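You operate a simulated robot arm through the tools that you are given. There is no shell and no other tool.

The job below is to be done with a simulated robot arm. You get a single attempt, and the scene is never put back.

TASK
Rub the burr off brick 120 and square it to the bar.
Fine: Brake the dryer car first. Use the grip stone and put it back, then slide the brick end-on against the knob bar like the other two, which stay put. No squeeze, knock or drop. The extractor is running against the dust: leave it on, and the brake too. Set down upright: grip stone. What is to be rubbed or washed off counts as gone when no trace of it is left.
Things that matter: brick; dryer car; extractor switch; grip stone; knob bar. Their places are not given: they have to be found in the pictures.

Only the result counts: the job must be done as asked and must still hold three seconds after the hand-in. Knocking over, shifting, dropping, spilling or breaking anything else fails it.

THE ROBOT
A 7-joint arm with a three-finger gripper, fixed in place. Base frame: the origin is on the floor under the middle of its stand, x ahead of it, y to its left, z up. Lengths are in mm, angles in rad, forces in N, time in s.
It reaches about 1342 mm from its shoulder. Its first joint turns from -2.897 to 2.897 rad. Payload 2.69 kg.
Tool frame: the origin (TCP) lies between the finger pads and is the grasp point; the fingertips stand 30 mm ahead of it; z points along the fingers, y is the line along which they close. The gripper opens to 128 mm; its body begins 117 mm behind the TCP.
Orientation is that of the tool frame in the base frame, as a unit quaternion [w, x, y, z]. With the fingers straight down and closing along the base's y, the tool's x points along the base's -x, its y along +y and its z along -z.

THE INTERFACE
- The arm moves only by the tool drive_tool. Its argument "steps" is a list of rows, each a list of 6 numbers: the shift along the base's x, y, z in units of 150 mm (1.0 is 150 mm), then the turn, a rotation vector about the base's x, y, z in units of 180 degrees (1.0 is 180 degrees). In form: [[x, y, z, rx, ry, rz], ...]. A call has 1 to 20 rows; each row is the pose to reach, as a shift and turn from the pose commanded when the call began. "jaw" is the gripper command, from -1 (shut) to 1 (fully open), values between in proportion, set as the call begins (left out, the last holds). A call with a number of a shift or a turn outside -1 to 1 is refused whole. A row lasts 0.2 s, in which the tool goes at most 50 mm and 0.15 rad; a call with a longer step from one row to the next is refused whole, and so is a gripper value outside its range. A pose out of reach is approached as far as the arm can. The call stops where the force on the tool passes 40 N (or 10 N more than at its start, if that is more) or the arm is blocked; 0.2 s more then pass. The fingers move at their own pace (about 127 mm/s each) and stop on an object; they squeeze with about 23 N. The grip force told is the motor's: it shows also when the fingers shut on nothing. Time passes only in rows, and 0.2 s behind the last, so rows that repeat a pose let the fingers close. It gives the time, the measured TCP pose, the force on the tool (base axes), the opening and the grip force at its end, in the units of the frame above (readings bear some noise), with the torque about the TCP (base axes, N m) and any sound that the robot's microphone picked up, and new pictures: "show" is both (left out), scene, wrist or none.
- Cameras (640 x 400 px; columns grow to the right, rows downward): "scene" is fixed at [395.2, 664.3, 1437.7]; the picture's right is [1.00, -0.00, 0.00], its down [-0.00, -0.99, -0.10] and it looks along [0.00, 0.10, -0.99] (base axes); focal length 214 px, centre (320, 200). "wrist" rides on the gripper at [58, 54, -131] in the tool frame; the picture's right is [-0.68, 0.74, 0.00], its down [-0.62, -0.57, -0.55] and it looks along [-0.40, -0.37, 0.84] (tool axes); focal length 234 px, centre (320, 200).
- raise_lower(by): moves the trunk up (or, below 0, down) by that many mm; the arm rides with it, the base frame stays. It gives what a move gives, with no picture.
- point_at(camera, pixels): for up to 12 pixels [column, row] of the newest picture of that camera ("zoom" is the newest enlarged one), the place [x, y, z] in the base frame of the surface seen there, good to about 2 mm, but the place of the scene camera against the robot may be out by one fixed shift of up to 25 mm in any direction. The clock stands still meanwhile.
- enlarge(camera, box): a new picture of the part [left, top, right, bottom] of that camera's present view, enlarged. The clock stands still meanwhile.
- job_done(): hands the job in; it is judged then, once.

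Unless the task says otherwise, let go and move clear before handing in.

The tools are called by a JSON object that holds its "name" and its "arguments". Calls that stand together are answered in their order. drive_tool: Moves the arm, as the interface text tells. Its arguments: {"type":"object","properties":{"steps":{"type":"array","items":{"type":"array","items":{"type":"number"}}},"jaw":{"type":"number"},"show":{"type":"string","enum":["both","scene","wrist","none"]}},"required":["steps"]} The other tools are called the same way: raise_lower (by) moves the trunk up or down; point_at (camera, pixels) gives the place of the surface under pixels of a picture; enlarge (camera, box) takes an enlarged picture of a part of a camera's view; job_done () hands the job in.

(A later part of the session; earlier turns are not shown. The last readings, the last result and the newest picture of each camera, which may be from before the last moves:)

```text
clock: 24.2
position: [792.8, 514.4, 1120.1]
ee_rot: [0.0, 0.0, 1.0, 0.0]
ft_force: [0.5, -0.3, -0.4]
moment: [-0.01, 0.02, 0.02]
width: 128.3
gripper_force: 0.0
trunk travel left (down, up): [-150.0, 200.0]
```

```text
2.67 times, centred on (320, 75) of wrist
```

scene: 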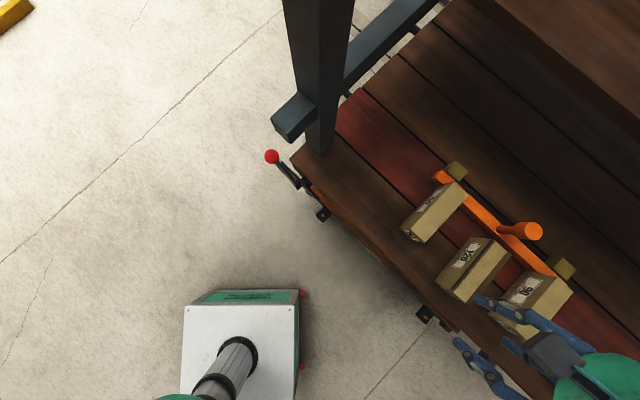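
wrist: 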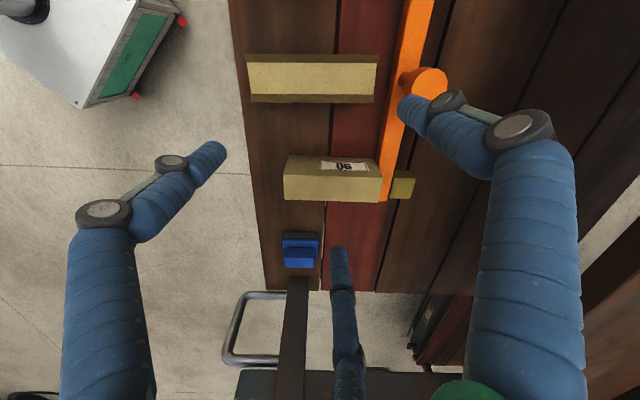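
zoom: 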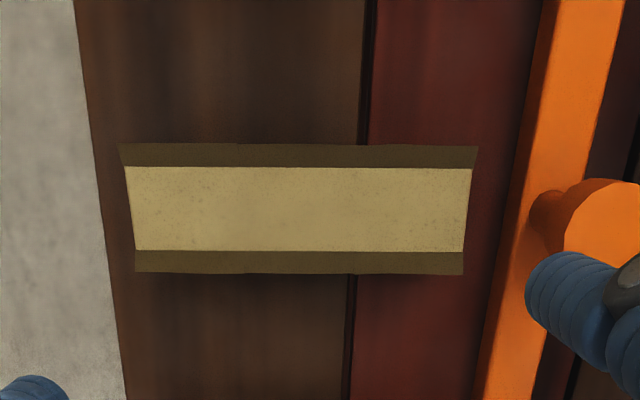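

The top view shows brick 120's bright top with darker strips along both long edges (zoom rows 145–167 and 250–272). I'll measure heights across the strips to understand their shape.

{"name": "point_at", "arguments": {"camera": "zoom", "pixels": [[300, 140], [300, 147], [300, 152], [300, 157], [300, 162], [300, 172], [300, 210], [300, 245], [300, 254], [300, 260], [300, 267], [300, 276]]}}

{"name": "point_at", "arguments": {"camera": "zoom", "pixels": [[122, 148], [476, 149], [128, 170], [470, 171], [137, 247], [463, 247], [137, 270], [461, 270], [500, 380], [548, 20], [535, 300], [330, 300]]}}

```text
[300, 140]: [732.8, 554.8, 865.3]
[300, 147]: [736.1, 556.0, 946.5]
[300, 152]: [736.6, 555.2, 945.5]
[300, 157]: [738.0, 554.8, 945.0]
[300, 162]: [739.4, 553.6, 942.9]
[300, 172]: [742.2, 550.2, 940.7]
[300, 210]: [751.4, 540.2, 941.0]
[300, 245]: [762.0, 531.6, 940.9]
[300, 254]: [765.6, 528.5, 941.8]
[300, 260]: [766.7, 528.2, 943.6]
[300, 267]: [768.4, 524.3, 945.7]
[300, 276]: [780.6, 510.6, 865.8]
```

```text
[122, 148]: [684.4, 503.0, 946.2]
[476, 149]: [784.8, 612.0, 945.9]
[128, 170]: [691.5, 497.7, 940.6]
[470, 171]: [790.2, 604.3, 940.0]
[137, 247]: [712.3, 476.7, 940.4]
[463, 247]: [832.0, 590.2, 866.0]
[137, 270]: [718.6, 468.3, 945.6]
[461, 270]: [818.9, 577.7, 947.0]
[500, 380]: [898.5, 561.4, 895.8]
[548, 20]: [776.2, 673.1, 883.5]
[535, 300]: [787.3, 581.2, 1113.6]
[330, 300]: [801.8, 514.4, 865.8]
```

The burr is a raised lip (z≈946 at the outer edges versus 940.5 for the top face) along both long top edges, and the brick's long axis lies at about 47.4°. Now I'll look closely at the grip stone at wrist (300,250) and the bar.

{"name": "enlarge", "arguments": {"camera": "wrist", "box": [250, 200, 370, 290]}}

{"name": "point_at", "arguments": {"camera": "wrist", "pixels": [[284, 235], [318, 235], [284, 265], [316, 265], [300, 240], [300, 252], [300, 262], [290, 243], [312, 243], [300, 235], [300, 268], [285, 250]]}}

{"name": "point_at", "arguments": {"camera": "wrist", "pixels": [[405, 5], [400, 40], [395, 70], [392, 100], [388, 130], [385, 150], [383, 170], [380, 195], [391, 60], [387, 90], [384, 120], [381, 145]]}}

```text
4.44 times, centred on (310, 245) of wrist
```

zoom: 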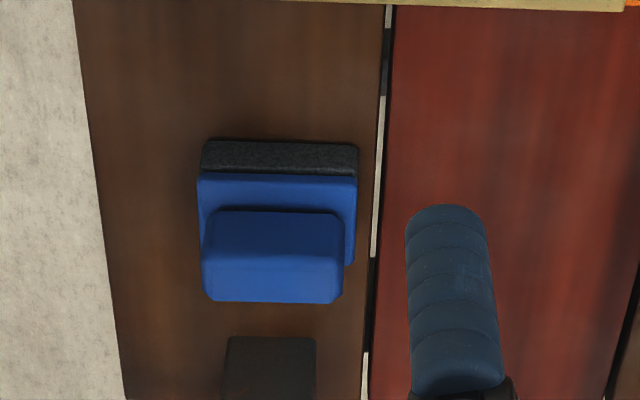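

```text
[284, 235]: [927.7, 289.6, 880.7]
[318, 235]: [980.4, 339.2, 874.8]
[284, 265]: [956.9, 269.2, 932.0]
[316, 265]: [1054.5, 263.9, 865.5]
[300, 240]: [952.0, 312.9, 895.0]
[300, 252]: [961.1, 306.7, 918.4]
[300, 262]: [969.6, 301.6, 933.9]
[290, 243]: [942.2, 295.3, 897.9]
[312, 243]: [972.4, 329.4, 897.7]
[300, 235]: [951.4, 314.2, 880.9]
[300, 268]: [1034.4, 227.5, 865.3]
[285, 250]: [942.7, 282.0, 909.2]
```

```text
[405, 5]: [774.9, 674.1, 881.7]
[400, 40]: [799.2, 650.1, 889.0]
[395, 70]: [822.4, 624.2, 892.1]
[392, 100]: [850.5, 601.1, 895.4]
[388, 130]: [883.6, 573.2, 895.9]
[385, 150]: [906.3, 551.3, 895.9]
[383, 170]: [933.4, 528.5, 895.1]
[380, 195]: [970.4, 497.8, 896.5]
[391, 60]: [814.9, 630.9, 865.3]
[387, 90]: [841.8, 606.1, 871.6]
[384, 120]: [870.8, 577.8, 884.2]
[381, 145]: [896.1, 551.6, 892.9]
```

The grip stone stands upright: grey abrasive slab at the bottom (z≈866–885), blue plate, blue handle to z≈934. Before going there I'll measure the dark post and handle near wrist (292,330) to stay clear of them.

{"name": "point_at", "arguments": {"camera": "wrist", "pixels": [[298, 282], [294, 310], [290, 340], [288, 365], [260, 385], [340, 380], [250, 295], [228, 345], [270, 360], [305, 282], [303, 340], [400, 185]]}}

{"name": "point_at", "arguments": {"camera": "scene", "pixels": [[544, 370], [561, 352], [552, 360], [578, 372], [600, 378], [580, 398], [572, 388], [590, 385]]}}

```text
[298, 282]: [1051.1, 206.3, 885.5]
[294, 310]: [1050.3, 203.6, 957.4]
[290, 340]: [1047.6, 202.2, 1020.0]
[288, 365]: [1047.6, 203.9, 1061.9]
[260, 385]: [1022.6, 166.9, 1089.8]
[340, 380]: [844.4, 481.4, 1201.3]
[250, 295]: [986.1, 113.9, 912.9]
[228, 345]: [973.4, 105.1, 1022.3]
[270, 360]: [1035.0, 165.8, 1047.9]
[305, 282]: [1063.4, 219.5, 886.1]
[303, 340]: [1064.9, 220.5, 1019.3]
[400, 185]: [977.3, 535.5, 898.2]
```

```text
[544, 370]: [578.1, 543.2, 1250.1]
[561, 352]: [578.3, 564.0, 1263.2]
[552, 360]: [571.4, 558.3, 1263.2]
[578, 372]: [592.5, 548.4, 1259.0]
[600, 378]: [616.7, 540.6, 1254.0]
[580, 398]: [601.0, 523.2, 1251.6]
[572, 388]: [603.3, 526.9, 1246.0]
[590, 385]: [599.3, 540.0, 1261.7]
```

The post near (1050–1065,203–220) rises past z=1090, about 127 mm from the stone, so the gripper fits with care. I'll yaw to 47.4° (aligned with the car) and move to view the stone from above.

{"name": "drive_tool", "arguments": {"steps": [[0.09, -0.088, 0, 0, 0, 0.0376], [0.18, -0.175, 0, 0, 0, 0.0752], [0.27, -0.263, 0, 0, 0, 0.1129], [0.36, -0.35, 0, 0, 0, 0.1505], [0.45, -0.438, 0, 0, 0, 0.1881], [0.54, -0.525, 0, 0, 0, 0.2257], [0.64, -0.613, 0, 0, 0, 0.2633]], "show": "none"}}

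{"name": "drive_tool", "arguments": {"steps": [[0.2, -0.2, 0, 0, 0, 0], [0.42, -0.4, 0, 0, 0, 0], [0.64, -0.613, 0, 0, 0, 0]], "show": "both"}}

```text
clock: 25.8
position: [887.6, 424.4, 1121.9]
ee_rot: [0.001, -0.403, 0.915, 0.001]
ft_force: [-0.2, -0.7, 0.5]
moment: [0.01, 0.0, 0.02]
width: 128.1
gripper_force: 0.0
trunk travel left (down, up): [-150.0, 200.0]
```

```text
clock: 26.6
position: [982.1, 332.0, 1116.3]
ee_rot: [0.0, -0.401, 0.916, 0.001]
ft_force: [-0.2, 0.7, 0.1]
moment: [0.04, 0.01, 0.02]
width: 128.0
gripper_force: 0.1
trunk travel left (down, up): [-150.0, 200.0]
```

scene: 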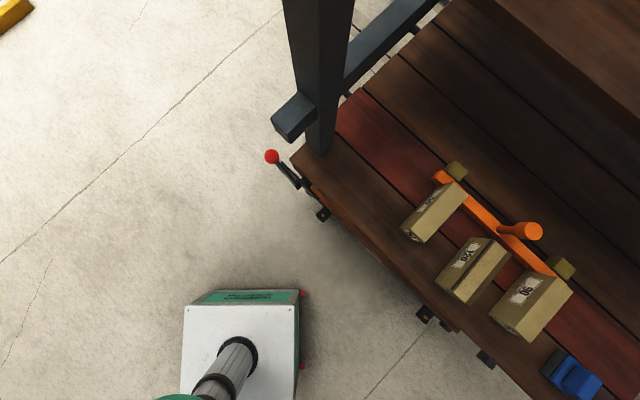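
wrist: 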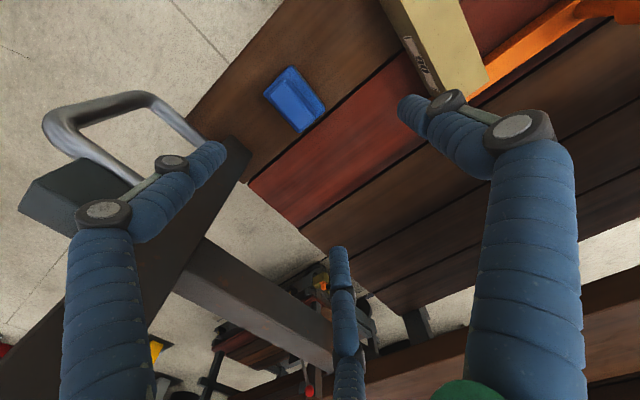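

The stone is now seen from nearly above at wrist (294,99). I'll enlarge and measure its handle corners and plate edges.

{"name": "enlarge", "arguments": {"camera": "wrist", "box": [230, 50, 360, 150]}}

```text
4.00 times, centred on (295, 100) of wrist
```

zoom: 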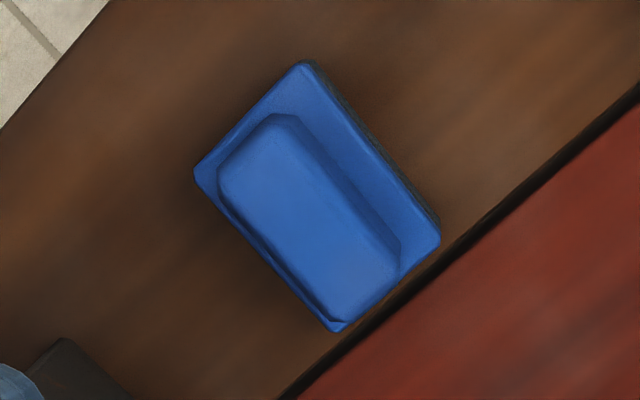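

The zoom shows the plate's corners near (302,62), (440,240), (335,330), (195,172) and the handle's top in between. I'll measure these.

{"name": "point_at", "arguments": {"camera": "zoom", "pixels": [[303, 68], [435, 240], [337, 325], [200, 175], [265, 120], [290, 122], [395, 252], [385, 280], [340, 315], [225, 190], [226, 165], [305, 215]]}}

{"name": "point_at", "arguments": {"camera": "zoom", "pixels": [[360, 130], [400, 180], [330, 130], [368, 185], [300, 58], [446, 240], [350, 110], [425, 205], [280, 265], [250, 235], [345, 165], [260, 160]]}}

```text
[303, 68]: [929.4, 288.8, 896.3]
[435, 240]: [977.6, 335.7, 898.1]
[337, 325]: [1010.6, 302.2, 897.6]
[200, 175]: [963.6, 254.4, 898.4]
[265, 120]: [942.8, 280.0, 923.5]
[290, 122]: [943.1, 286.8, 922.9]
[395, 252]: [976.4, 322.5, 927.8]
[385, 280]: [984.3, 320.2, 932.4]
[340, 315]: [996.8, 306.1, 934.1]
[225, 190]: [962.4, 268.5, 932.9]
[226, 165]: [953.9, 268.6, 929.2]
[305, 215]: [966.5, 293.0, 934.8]
```

```text
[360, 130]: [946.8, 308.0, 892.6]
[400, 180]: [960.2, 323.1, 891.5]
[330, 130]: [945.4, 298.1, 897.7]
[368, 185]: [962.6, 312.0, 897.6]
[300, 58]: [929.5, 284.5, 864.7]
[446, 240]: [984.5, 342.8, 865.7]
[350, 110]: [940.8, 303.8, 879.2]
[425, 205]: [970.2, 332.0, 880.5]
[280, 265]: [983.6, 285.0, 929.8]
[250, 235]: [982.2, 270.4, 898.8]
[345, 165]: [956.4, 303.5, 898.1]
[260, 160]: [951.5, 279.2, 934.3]
```

The stone's plate is about 68×48 mm centred at (970,295) at 45°, with the handle 60×28 mm up to z≈934. I'll align yaw to 45° and move above it, offset about 9 mm toward its −d side to suit the three-finger grip.

{"name": "drive_tool", "arguments": {"steps": [[-0.01, -0.1, -0.2, 0, 0, -0.005], [-0.02, -0.2, -0.4, 0, 0, -0.01], [-0.03, -0.29, -0.6, 0, 0, -0.0133], [-0.038, -0.29, -0.7, 0, 0, -0.0133]], "jaw": 0.72, "show": "both"}}

```text
clock: 27.6
position: [978.1, 286.9, 1013.6]
ee_rot: [0.0, -0.383, 0.924, 0.0]
ft_force: [-0.1, 0.0, -0.2]
moment: [0.01, -0.02, -0.04]
width: 109.8
gripper_force: 0.2
trunk travel left (down, up): [-150.0, 200.0]
```

scene: 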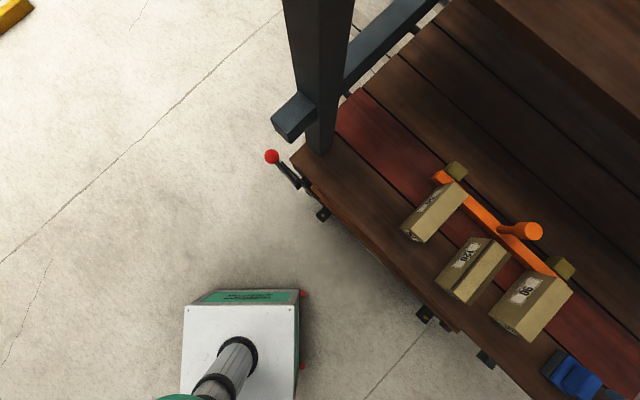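
wrist: 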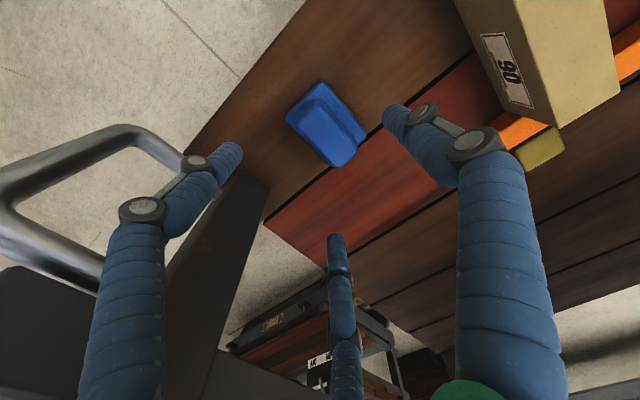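

The stone is at wrist (325,125), framed by the fingers. I'll re-measure the handle from this closer view.

{"name": "enlarge", "arguments": {"camera": "wrist", "box": [265, 70, 385, 180]}}

```text
3.64 times, centred on (325, 125) of wrist
```

zoom: 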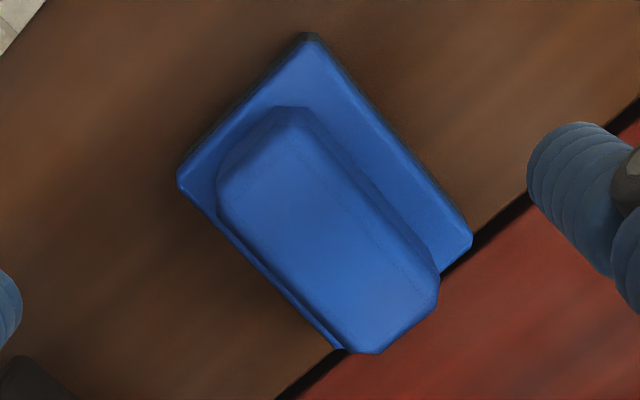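

{"name": "point_at", "arguments": {"camera": "zoom", "pixels": [[310, 42], [465, 240], [185, 180], [285, 112], [305, 120], [435, 275], [430, 300], [375, 345], [350, 345], [225, 205], [225, 175], [330, 230]]}}

{"name": "point_at", "arguments": {"camera": "zoom", "pixels": [[345, 160], [400, 225], [330, 145], [410, 245], [290, 145], [400, 280], [250, 230], [300, 295], [265, 235], [320, 300]]}}

```text
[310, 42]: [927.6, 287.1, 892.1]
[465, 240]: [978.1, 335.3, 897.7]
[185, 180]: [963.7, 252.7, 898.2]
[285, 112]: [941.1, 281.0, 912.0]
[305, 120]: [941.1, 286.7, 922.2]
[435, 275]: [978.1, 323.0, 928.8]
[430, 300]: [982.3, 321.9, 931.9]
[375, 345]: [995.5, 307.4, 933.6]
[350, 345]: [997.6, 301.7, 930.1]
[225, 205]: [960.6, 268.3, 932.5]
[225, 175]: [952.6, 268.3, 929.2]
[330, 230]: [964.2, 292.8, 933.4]
```

```text
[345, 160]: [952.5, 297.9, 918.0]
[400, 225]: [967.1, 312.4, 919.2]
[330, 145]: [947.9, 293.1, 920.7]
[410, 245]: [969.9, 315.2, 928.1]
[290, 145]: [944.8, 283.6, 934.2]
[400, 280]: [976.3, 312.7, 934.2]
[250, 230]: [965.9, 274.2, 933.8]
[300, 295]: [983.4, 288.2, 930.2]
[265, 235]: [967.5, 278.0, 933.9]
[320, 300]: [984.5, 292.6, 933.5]
```

Handle centre refines to (968.6,294.0), 59×28 mm, top at z 934. I'll centre and descend so the fingertips sit just above the plate.

{"name": "drive_tool", "arguments": {"steps": [[-0.02, 0.005, -0.15, 0, 0, 0], [-0.02, 0.005, -0.3, 0, 0, 0], [-0.02, 0.005, -0.42, 0, 0, 0], [-0.02, 0.005, -0.5, 0, 0, 0], [-0.02, 0.005, -0.545, 0, 0, 0]], "show": "wrist"}}

```text
clock: 28.8
position: [976.2, 286.8, 932.9]
ee_rot: [-0.001, -0.383, 0.924, 0.001]
ft_force: [0.6, -0.3, -0.7]
moment: [0.0, 0.02, 0.02]
width: 109.9
gripper_force: 0.2
trunk travel left (down, up): [-150.0, 200.0]
```

wrist: 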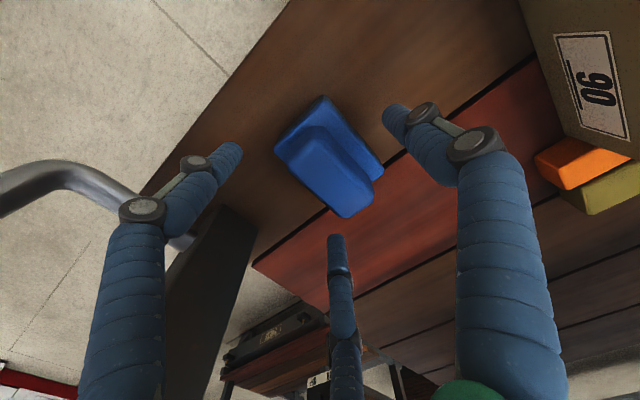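

The handle lies between the fingers (around wrist (330,165)) with tips at plate height. I'll close on the handle.

{"name": "drive_tool", "arguments": {"steps": [[0, 0, 0, 0, 0, 0], [0, 0, 0, 0, 0, 0]], "jaw": -0.2, "show": "wrist"}}

```text
clock: 29.4
position: [975.8, 287.2, 934.5]
ee_rot: [0.0, -0.383, 0.924, 0.001]
ft_force: [-0.2, -0.5, -0.2]
moment: [-0.01, 0.0, 0.05]
width: 51.0
gripper_force: 0.0
trunk travel left (down, up): [-150.0, 200.0]
```

wrist: 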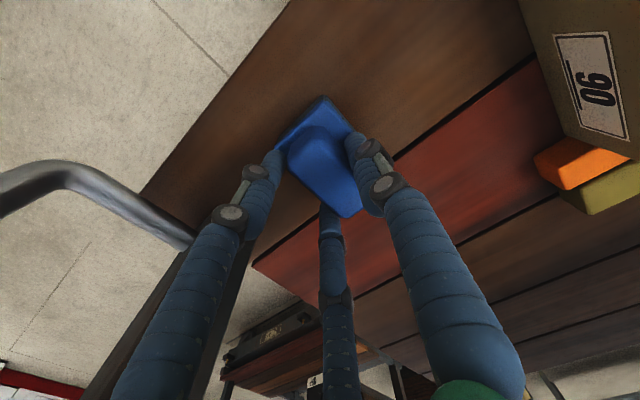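

At 51 mm there is still no grip force and the handle sits centrally between the fingers. I'll close fully onto it.

{"name": "drive_tool", "arguments": {"steps": [[0, 0, 0, 0, 0, 0], [0, 0, 0, 0, 0, 0], [0, 0, 0, 0, 0, 0]], "jaw": -1.0, "show": "both"}}

```text
clock: 30.2
position: [975.8, 287.4, 934.5]
ee_rot: [0.001, -0.382, 0.924, 0.0]
ft_force: [-0.7, -0.8, 0.7]
moment: [0.06, 0.02, 0.0]
width: 46.6
gripper_force: 22.9
trunk travel left (down, up): [-150.0, 200.0]
```

scene: 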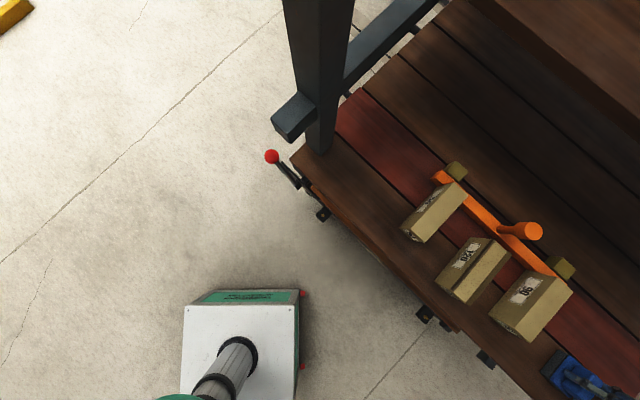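
wrist: 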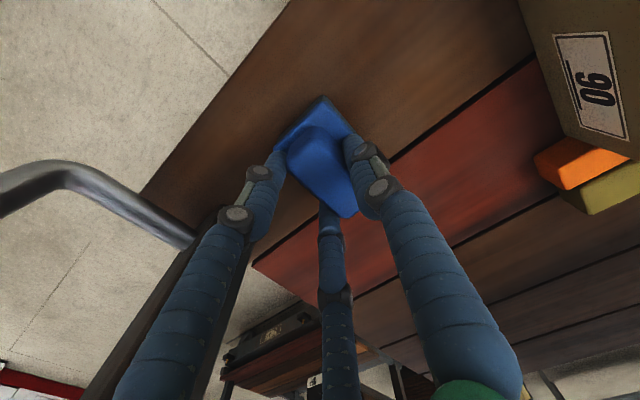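

The grip is firm at 46.6 mm with 22.9 N and the stone hasn't moved. I'll lift slowly and weigh it.

{"name": "drive_tool", "arguments": {"steps": [[0, 0, 0.05, 0, 0, 0], [0, 0, 0.13, 0, 0, 0], [0, 0, 0.27, 0, 0, 0], [0, 0, 0.45, 0, 0, 0], [0, 0, 0.65, 0, 0, 0], [0, 0, 0.85, 0, 0, 0], [0, 0, 1.0, 0, 0, 0]], "show": "both"}}

```text
clock: 31.8
position: [976.1, 287.2, 1084.1]
ee_rot: [0.0, -0.383, 0.924, 0.0]
ft_force: [0.1, 0.1, -1.8]
moment: [-0.01, -0.02, -0.02]
width: 46.7
gripper_force: 23.2
trunk travel left (down, up): [-150.0, 200.0]
```

scene: 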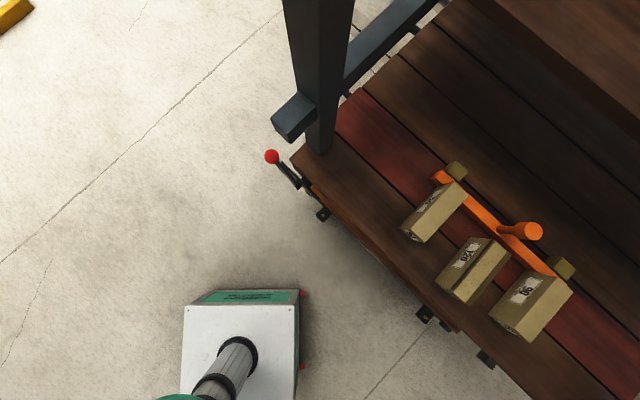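
wrist: 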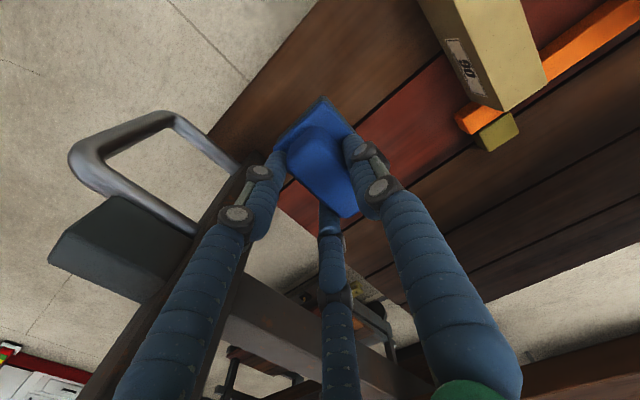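

The stone weighs about 2 N and is held steady. I'll carry it at z≈1100 toward brick 120 while yawing to −42.6°, so its 70 mm length spans both burr lips.

{"name": "drive_tool", "arguments": {"steps": [[-0.064, 0.068, 0.01, 0, 0, -0.0406], [-0.128, 0.137, 0.02, 0, 0, -0.0811], [-0.192, 0.205, 0.03, 0, 0, -0.1217], [-0.257, 0.273, 0.04, 0, 0, -0.1622], [-0.321, 0.342, 0.05, 0, 0, -0.2028], [-0.385, 0.41, 0.06, 0, 0, -0.2433], [-0.449, 0.478, 0.07, 0, 0, -0.2839], [-0.513, 0.547, 0.08, 0, 0, -0.3244], [-0.578, 0.615, 0.09, 0, 0, -0.365], [-0.642, 0.683, 0.1, 0, 0, -0.4055], [-0.706, 0.752, 0.11, 0, 0, -0.4461], [-0.77, 0.82, 0.12, 0, 0, -0.4867]], "show": "wrist"}}

```text
clock: 34.4
position: [861.2, 410.3, 1100.6]
ee_rot: [0.0, 0.364, 0.931, 0.0]
ft_force: [-0.5, 0.0, -1.2]
moment: [0.0, 0.02, 0.01]
width: 46.3
gripper_force: 23.0
trunk travel left (down, up): [-150.0, 200.0]
```

wrist: 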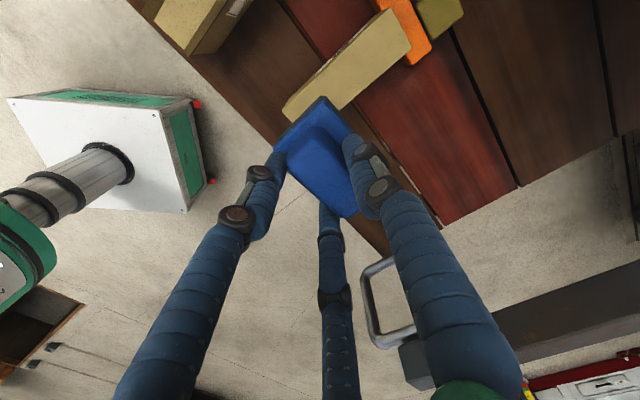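

The yaw reads −42.7° as wanted and the stone is still firmly held. I'll move over brick 120's centre.

{"name": "drive_tool", "arguments": {"steps": [[-0.194, 0.204, 0, 0, 0, 0], [-0.388, 0.409, 0, 0, 0, 0], [-0.581, 0.613, 0, 0, 0, 0], [-0.7, 0.74, 0, 0, 0, 0], [-0.775, 0.817, 0, 0, 0, 0]], "show": "both"}}

```text
clock: 35.6
position: [742.8, 533.5, 1100.8]
ee_rot: [0.001, 0.363, 0.932, 0.0]
ft_force: [0.0, 0.4, -2.0]
moment: [0.0, 0.04, 0.01]
width: 46.5
gripper_force: 23.3
trunk travel left (down, up): [-150.0, 200.0]
```

scene: 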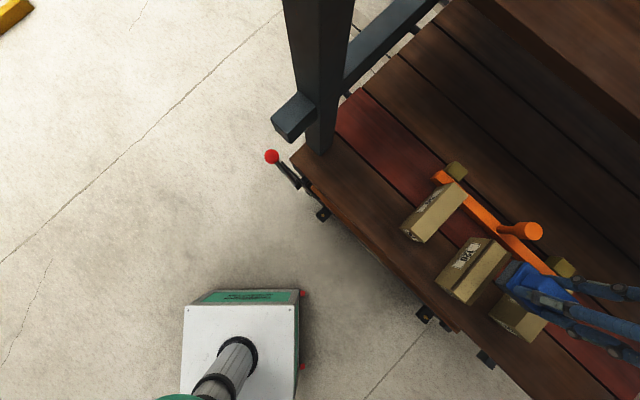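
wrist: 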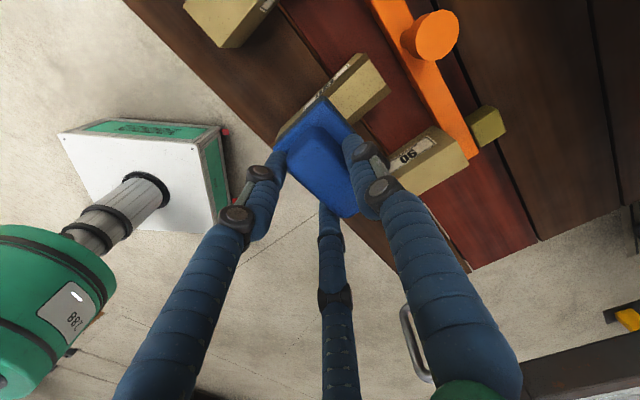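

The stone is over brick 120 in both views. I'll measure the held stone's plate corners and the brick's visible corners to line them up.

{"name": "enlarge", "arguments": {"camera": "wrist", "box": [240, 40, 420, 220]}}

{"name": "point_at", "arguments": {"camera": "wrist", "pixels": [[322, 101], [279, 145], [350, 135], [355, 55], [388, 92], [300, 165], [345, 210], [325, 160], [340, 100], [365, 125], [300, 118], [390, 87]]}}

```text
2.22 times, centred on (330, 130) of wrist
```

zoom: 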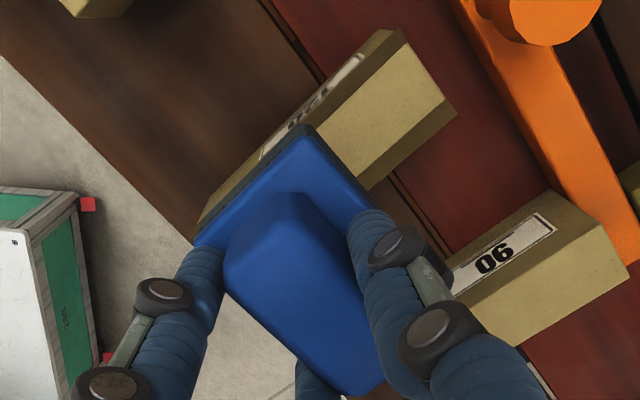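

```text
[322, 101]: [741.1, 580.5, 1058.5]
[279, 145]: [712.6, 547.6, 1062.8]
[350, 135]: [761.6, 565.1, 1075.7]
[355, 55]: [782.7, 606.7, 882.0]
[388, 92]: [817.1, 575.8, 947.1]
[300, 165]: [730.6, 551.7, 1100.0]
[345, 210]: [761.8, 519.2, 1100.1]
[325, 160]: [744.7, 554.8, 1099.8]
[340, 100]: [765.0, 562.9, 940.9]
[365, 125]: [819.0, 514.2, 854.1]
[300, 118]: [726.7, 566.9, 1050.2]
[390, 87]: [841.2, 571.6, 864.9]
```

The plate corners match my model (stone centre about 10 mm ahead of TCP, underside 68.5 mm below), so contact with the lips is expected at TCP z≈1015. I'll lower to just above it.

{"name": "drive_tool", "arguments": {"steps": [[0.007, 0, -0.15, 0, 0, 0], [0.007, 0, -0.3, 0, 0, 0], [0.007, 0, -0.4, 0, 0, 0], [0.007, 0, -0.47, 0, 0, 0], [0.007, 0, -0.52, 0, 0, 0]], "show": "wrist"}}

```text
clock: 36.8
position: [744.1, 533.7, 1022.6]
ee_rot: [0.0, 0.364, 0.931, 0.0]
ft_force: [-0.3, 0.1, -2.4]
moment: [-0.02, 0.05, -0.03]
width: 46.6
gripper_force: 23.0
trunk travel left (down, up): [-150.0, 200.0]
```

wrist: 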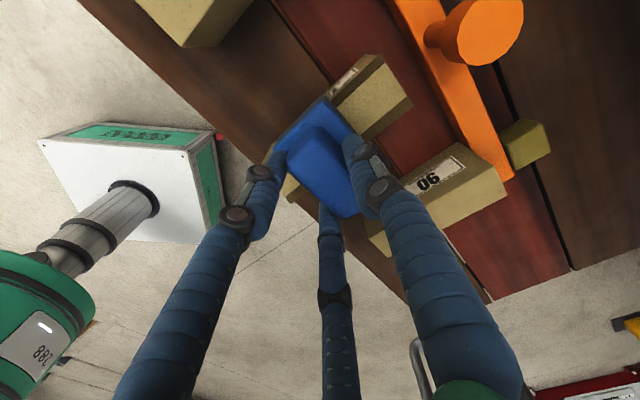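

No contact yet (z force −2.4 N is just the stone's weight). I'll lower in 2 mm steps toward the lips.

{"name": "drive_tool", "arguments": {"steps": [[0, 0, -0.013, 0, 0, 0], [0, 0, -0.027, 0, 0, 0], [0, 0, -0.04, 0, 0, 0], [0, 0, -0.05, 0, 0, 0]], "show": "none"}}

```text
clock: 37.8
position: [747.1, 532.6, 1016.7]
ee_rot: [0.001, 0.363, 0.932, -0.001]
ft_force: [0.2, -0.4, -2.6]
moment: [-0.02, -0.02, -0.02]
width: 46.3
gripper_force: 23.1
trunk travel left (down, up): [-150.0, 200.0]
```

Still free at z≈1016. I'll continue in 1 mm steps.

{"name": "drive_tool", "arguments": {"steps": [[0, 0, -0.007, 0, 0, 0], [0, 0, -0.013, 0, 0, 0], [0, 0, -0.02, 0, 0, 0]], "show": "none"}}

```text
clock: 38.6
position: [746.4, 533.3, 1013.2]
ee_rot: [0.0, 0.363, 0.932, 0.0]
ft_force: [0.8, -0.4, -2.7]
moment: [-0.01, 0.07, 0.01]
width: 46.3
gripper_force: 22.5
trunk travel left (down, up): [-150.0, 200.0]
```

No contact at z≈1013 either, so the underside sits slightly higher than estimated. I'll go on in 1 mm steps.

{"name": "drive_tool", "arguments": {"steps": [[0, 0, -0.007, 0, 0, 0], [0, 0, -0.013, 0, 0, 0], [0, 0, -0.02, 0, 0, 0]], "show": "wrist"}}

```text
clock: 39.4
position: [745.5, 534.9, 1009.7]
ee_rot: [0.001, 0.363, 0.932, 0.0]
ft_force: [-0.8, 0.1, -2.0]
moment: [0.01, 0.07, 0.02]
width: 46.4
gripper_force: 23.4
trunk travel left (down, up): [-150.0, 200.0]
```

wrist: 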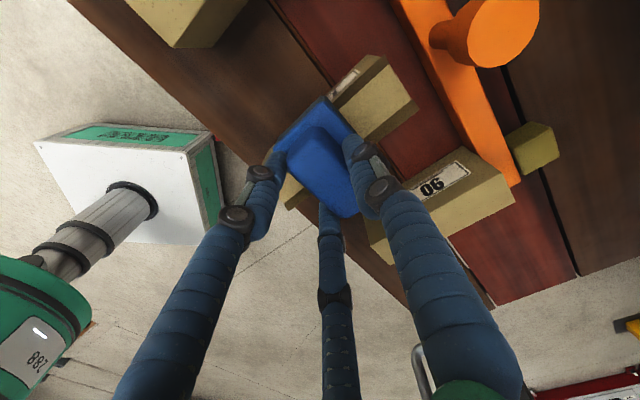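

Force still shows only the stone's weight at TCP z≈1009.7. I'll check the gap between stone and brick in the picture and re-measure heights.

{"name": "enlarge", "arguments": {"camera": "wrist", "box": [260, 40, 440, 220]}}

{"name": "point_at", "arguments": {"camera": "wrist", "pixels": [[322, 100], [279, 145], [325, 160], [375, 100], [385, 75], [345, 210], [370, 118], [310, 112], [298, 125], [415, 108], [345, 110], [395, 65]]}}

```text
2.22 times, centred on (350, 130) of wrist
```

zoom: 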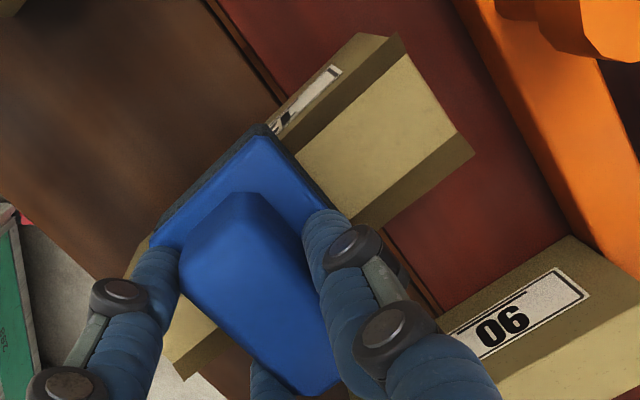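

```text
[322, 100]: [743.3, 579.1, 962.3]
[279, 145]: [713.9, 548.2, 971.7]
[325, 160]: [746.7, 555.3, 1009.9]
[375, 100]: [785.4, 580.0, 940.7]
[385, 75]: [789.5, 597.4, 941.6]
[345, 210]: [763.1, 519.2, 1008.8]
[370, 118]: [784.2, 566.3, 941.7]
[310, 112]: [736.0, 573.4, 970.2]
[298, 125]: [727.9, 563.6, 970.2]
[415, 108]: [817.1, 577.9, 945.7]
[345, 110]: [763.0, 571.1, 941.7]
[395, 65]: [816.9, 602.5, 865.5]
```

The stone's underside should be level with the brick's top now, with the lips offering no resistance. I'll lower gently until a small contact force shows.

{"name": "drive_tool", "arguments": {"steps": [[0, 0, -0.006, 0, 0, 0], [0, 0, -0.012, 0, 0, 0]], "show": "none"}}

```text
clock: 40.0
position: [745.2, 533.8, 1010.2]
ee_rot: [0.001, 0.363, 0.932, 0.001]
ft_force: [-0.4, -0.1, 7.4]
moment: [0.07, -0.01, 0.05]
width: 46.6
gripper_force: 23.2
trunk travel left (down, up): [-150.0, 200.0]
```

Contact is made: z force went from −2 to +7 N at TCP z≈1010. I'll raise a hair and make a first short stroke along the brick toward the bar, watching force.

{"name": "drive_tool", "arguments": {"steps": [[0.045, 0.049, 0.003, 0, 0, 0], [0.09, 0.098, 0.003, 0, 0, 0], [0.135, 0.147, 0.003, 0, 0, 0], [0.18, 0.196, 0.003, 0, 0, 0]], "show": "both"}}

```text
clock: 41.0
position: [773.2, 561.6, 1009.8]
ee_rot: [0.002, 0.364, 0.931, 0.001]
ft_force: [-2.0, -2.4, 11.9]
moment: [-0.04, 0.03, -0.04]
width: 46.5
gripper_force: 23.1
trunk travel left (down, up): [-150.0, 200.0]
```

scene: 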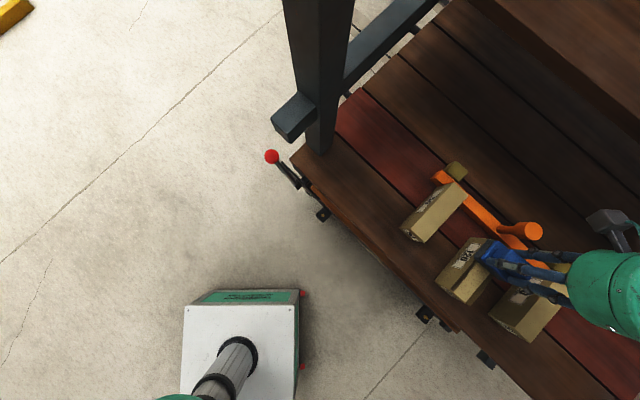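
wrist: 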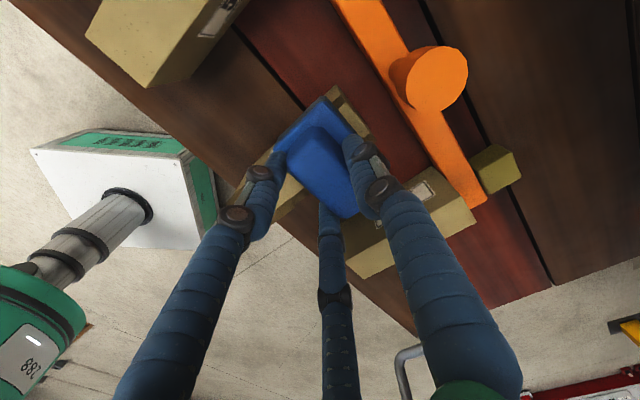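

The stroke went smoothly with about 3 N of drag and 14 N pressing, a bit more than I want. I'll check the brick for burr removal and any shift.

{"name": "enlarge", "arguments": {"camera": "scene", "box": [430, 220, 520, 310]}}

{"name": "enlarge", "arguments": {"camera": "wrist", "box": [220, 60, 400, 240]}}

```text
4.44 times, centred on (475, 265) of scene
```

zoom: 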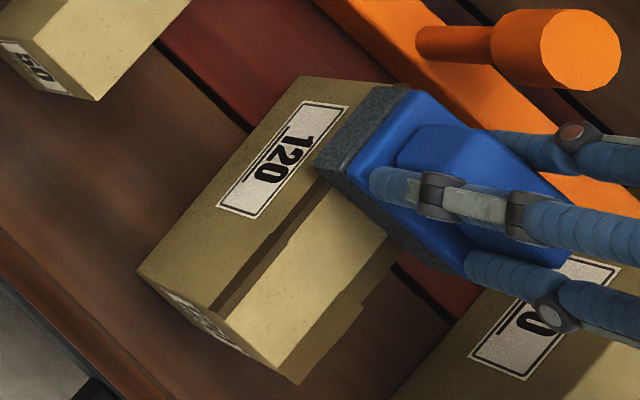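

```text
2.22 times, centred on (310, 150) of wrist
```

zoom: 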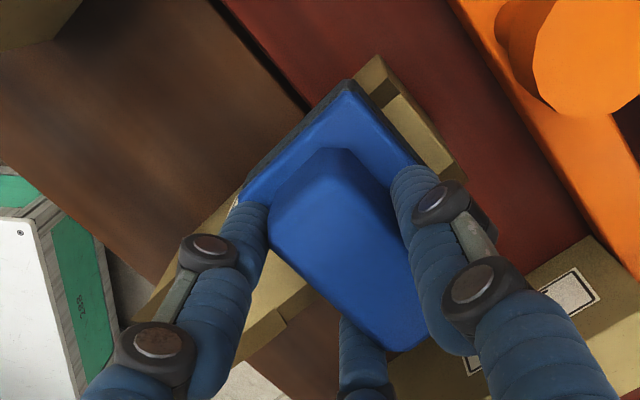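

The zoom clearly shows the burr strips worn away where the stone has passed and the brick hasn't moved. I'll ease the pressure slightly and make full-length back-and-forth strokes.

{"name": "drive_tool", "arguments": {"steps": [[0.045, 0.049, 0.003, 0, 0, 0], [0.09, 0.098, 0.003, 0, 0, 0], [0.022, 0.024, 0.003, 0, 0, 0], [-0.045, -0.049, 0.003, 0, 0, 0], [-0.113, -0.123, 0.003, 0, 0, 0], [-0.181, -0.196, 0.003, 0, 0, 0], [-0.248, -0.27, 0.003, 0, 0, 0], [-0.316, -0.344, 0.003, 0, 0, 0], [-0.384, -0.417, 0.003, 0, 0, 0], [-0.451, -0.491, 0.003, 0, 0, 0]], "show": "both"}}

{"name": "enlarge", "arguments": {"camera": "scene", "box": [430, 220, 520, 310]}}

```text
clock: 43.2
position: [703.2, 487.6, 1009.1]
ee_rot: [0.0, 0.363, 0.932, 0.0]
ft_force: [-1.2, -1.8, 8.6]
moment: [0.04, -0.03, 0.01]
width: 46.5
gripper_force: 23.1
trunk travel left (down, up): [-150.0, 200.0]
```

scene: 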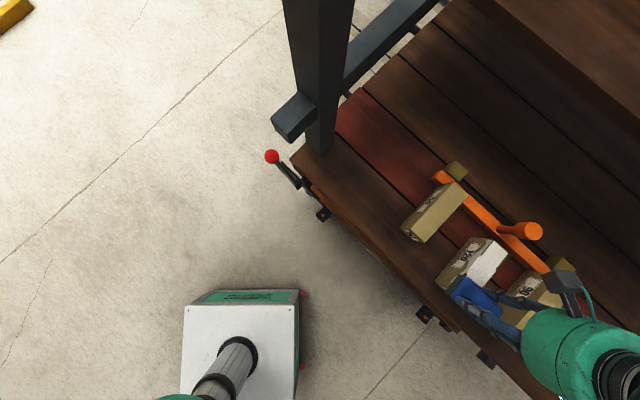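
wrist: 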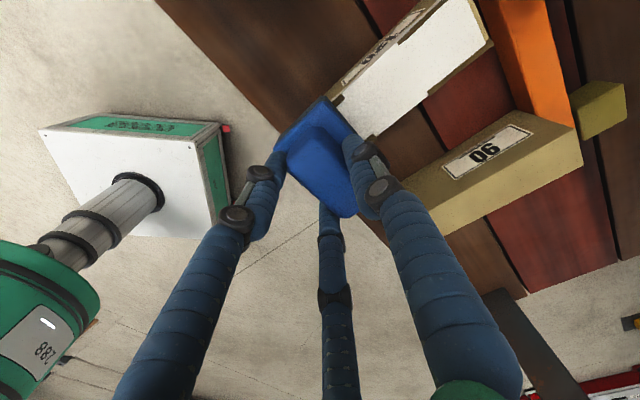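

```text
4.44 times, centred on (475, 265) of scene
```

zoom: 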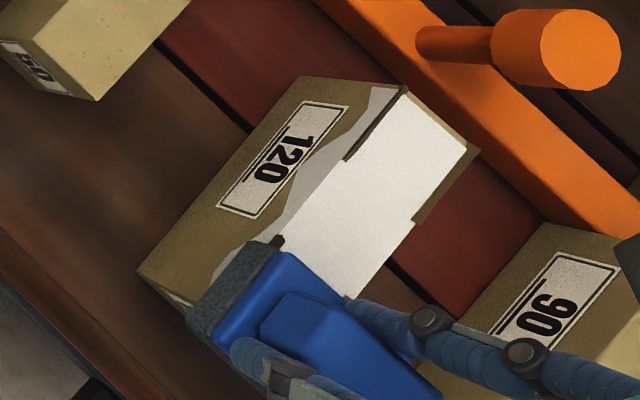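

Most of the burr is gone with white dust left behind; zoom shows remaining strips at the bar end ((345,160)–(405,90) and (415,220)–(470,150)) and a bit near (278,240). I'll keep stroking, dwelling on the bar end.

{"name": "drive_tool", "arguments": {"steps": [[0.0677, 0.0736, 0, 0, 0, 0], [0.1354, 0.1472, 0, 0, 0, 0], [0.2031, 0.2208, 0, 0, 0, 0], [0.2708, 0.2944, 0, 0, 0, 0], [0.3385, 0.368, 0, 0, 0, 0], [0.4062, 0.4416, 0, 0, 0, 0], [0.4739, 0.5152, 0, 0, 0, 0], [0.5416, 0.5888, 0, 0, 0, 0], [0.4739, 0.5152, 0, 0, 0, 0], [0.4062, 0.4416, 0, 0, 0, 0], [0.3385, 0.368, 0, 0, 0, 0], [0.4062, 0.4416, 0, 0, 0, 0], [0.4739, 0.5152, 0, 0, 0, 0], [0.5416, 0.5888, 0, 0, 0, 0], [0.4739, 0.5152, 0, 0, 0, 0], [0.4062, 0.4416, 0, 0, 0, 0], [0.3385, 0.368, 0, 0, 0, 0], [0.2708, 0.2944, 0, 0, 0, 0]], "show": "both"}}

{"name": "enlarge", "arguments": {"camera": "scene", "box": [430, 220, 520, 310]}}

{"name": "enlarge", "arguments": {"camera": "wrist", "box": [220, 20, 480, 240]}}

```text
clock: 47.0
position: [743.6, 532.3, 1008.0]
ee_rot: [0.001, 0.362, 0.932, 0.0]
ft_force: [-1.1, -1.2, 2.5]
moment: [-0.05, 0.03, 0.03]
width: 46.8
gripper_force: 22.8
trunk travel left (down, up): [-150.0, 200.0]
```

scene: 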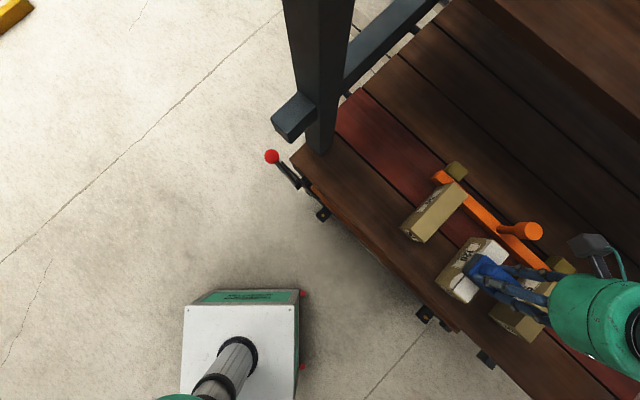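
wrist: 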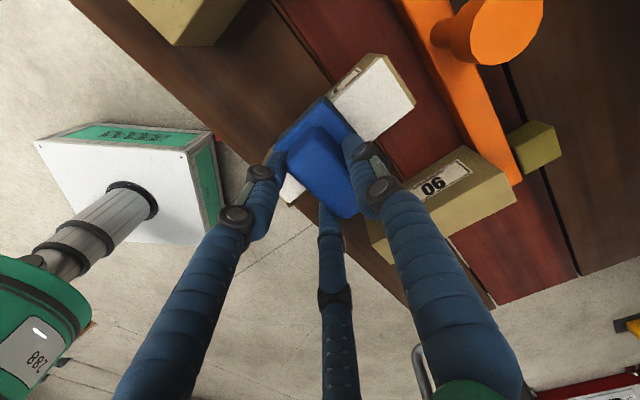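

```text
4.44 times, centred on (475, 265) of scene
```

zoom: 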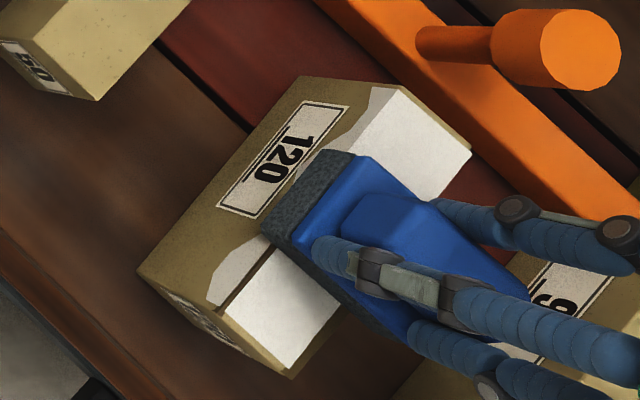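

```text
1.82 times, centred on (350, 130) of wrist
```

zoom: 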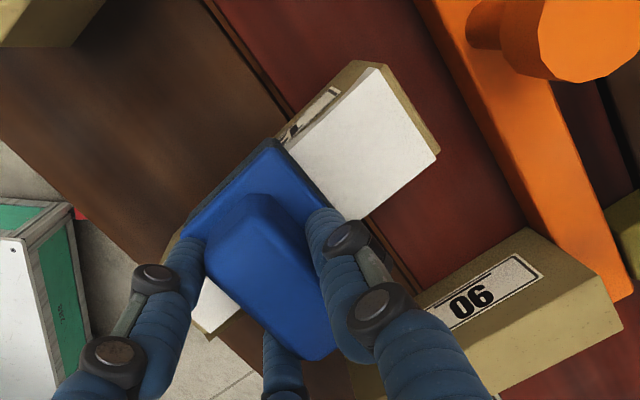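

The bar end now looks clean, while a thin dark strip remains at the outer end (zoom (220,305)–(285,245)). I'll rub the outer end with slightly more pressure.

{"name": "drive_tool", "arguments": {"steps": [[-0.0677, -0.0736, -0.003, 0, 0, 0], [-0.1354, -0.1472, -0.003, 0, 0, 0], [-0.2031, -0.2208, -0.003, 0, 0, 0], [-0.2708, -0.2944, -0.003, 0, 0, 0], [-0.2031, -0.2208, -0.003, 0, 0, 0], [-0.1354, -0.1472, -0.003, 0, 0, 0], [-0.2031, -0.2208, -0.003, 0, 0, 0], [-0.2708, -0.2944, -0.003, 0, 0, 0], [-0.2031, -0.2208, -0.003, 0, 0, 0], [-0.1354, -0.1472, -0.003, 0, 0, 0], [-0.2031, -0.2208, -0.003, 0, 0, 0], [-0.2708, -0.2944, -0.003, 0, 0, 0], [-0.2031, -0.2208, -0.003, 0, 0, 0], [-0.1354, -0.1472, -0.003, 0, 0, 0], [-0.0677, -0.0736, -0.003, 0, 0, 0], [0, 0, -0.003, 0, 0, 0], [0.0677, 0.0736, -0.003, 0, 0, 0], [0.1354, 0.1472, -0.003, 0, 0, 0], [0.2031, 0.2208, -0.003, 0, 0, 0], [0.2585, 0.281, -0.003, 0, 0, 0]], "show": "both"}}

{"name": "enlarge", "arguments": {"camera": "scene", "box": [430, 220, 520, 310]}}

{"name": "enlarge", "arguments": {"camera": "wrist", "box": [200, 20, 460, 240]}}

```text
clock: 51.2
position: [783.9, 574.7, 1009.6]
ee_rot: [0.001, 0.363, 0.932, 0.0]
ft_force: [0.6, 0.1, 2.2]
moment: [0.03, -0.08, -0.02]
width: 46.7
gripper_force: 23.2
trunk travel left (down, up): [-150.0, 200.0]
```

scene: 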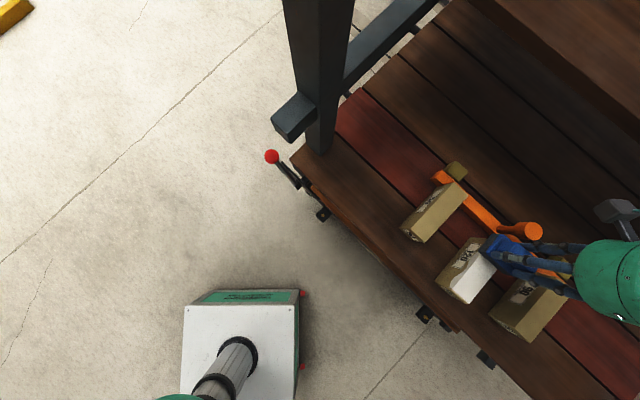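
wrist: 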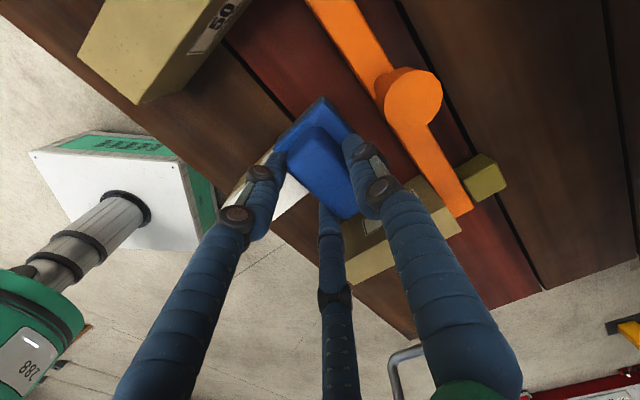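

```text
4.44 times, centred on (475, 265) of scene
```

zoom: 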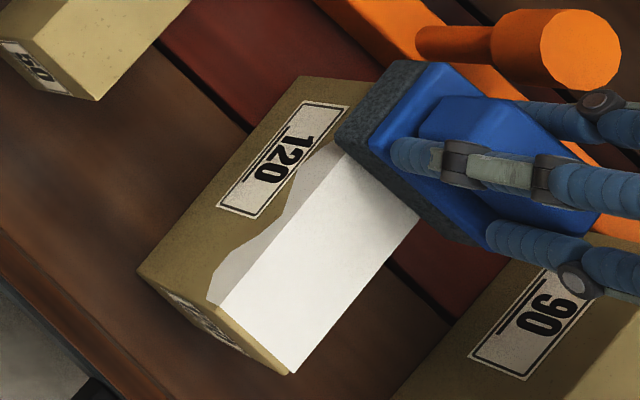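

```text
1.82 times, centred on (330, 130) of wrist
```

zoom: 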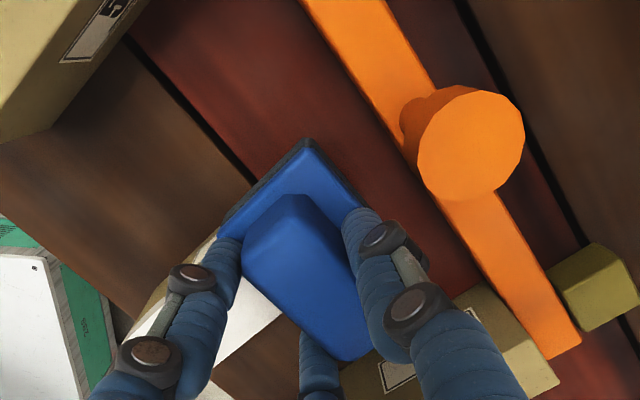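

The outer two-thirds now look clean with no strip left. I'll lift the stone gently and move it aside to inspect the whole brick.

{"name": "drive_tool", "arguments": {"steps": [[0, 0, 0.02, 0, 0, 0], [0, 0, 0.08, 0, 0, 0], [0, 0, 0.2, 0, 0, 0], [0, 0, 0.4, 0, 0, 0], [0.1, -0.1, 0.6, 0, 0, 0], [0.3, -0.3, 0.65, 0, 0, 0], [0.5, -0.5, 0.65, 0, 0, 0], [0.7, -0.7, 0.65, 0, 0, 0], [0.85, -0.85, 0.65, 0, 0, 0]], "show": "both"}}

{"name": "enlarge", "arguments": {"camera": "scene", "box": [430, 220, 520, 310]}}

{"name": "enlarge", "arguments": {"camera": "wrist", "box": [180, 0, 440, 150]}}

```text
clock: 53.2
position: [913.7, 446.4, 1104.9]
ee_rot: [0.001, 0.363, 0.932, 0.0]
ft_force: [1.1, -0.4, -2.5]
moment: [-0.02, 0.02, -0.02]
width: 46.8
gripper_force: 23.0
trunk travel left (down, up): [-150.0, 200.0]
```

scene: 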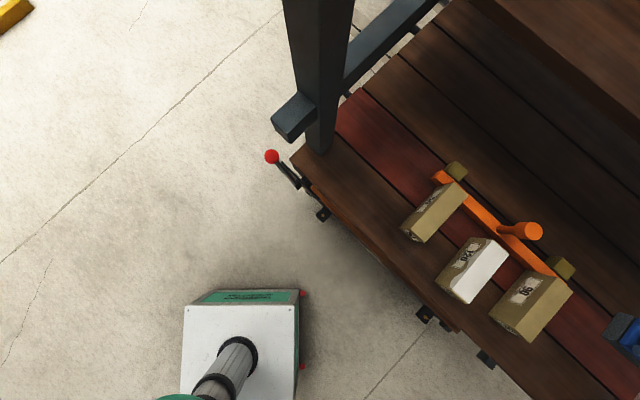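
wrist: 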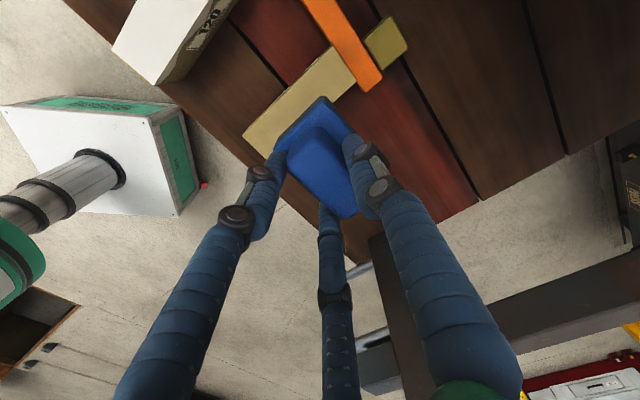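

```text
4.44 times, centred on (475, 265) of scene
```

zoom: 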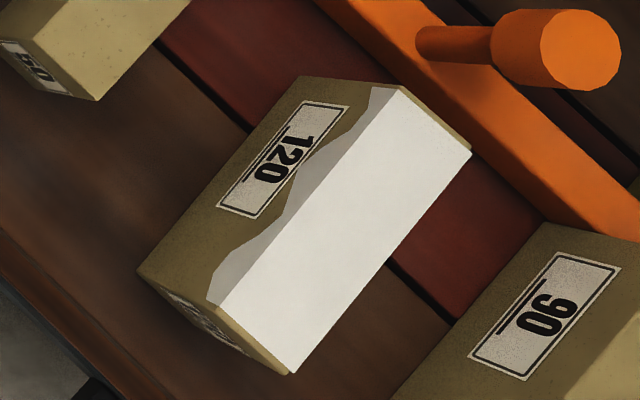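

```text
2.46 times, centred on (310, 75) of wrist
```

zoom: 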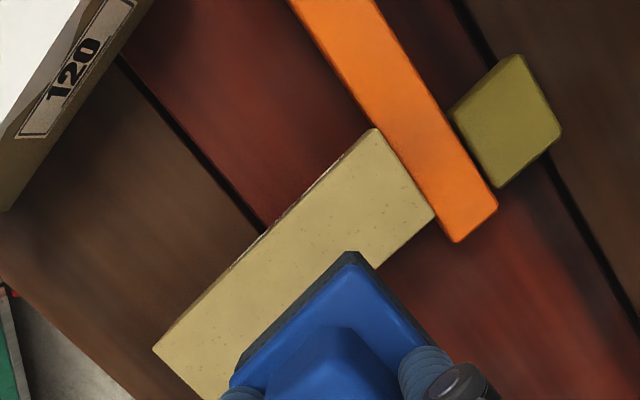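

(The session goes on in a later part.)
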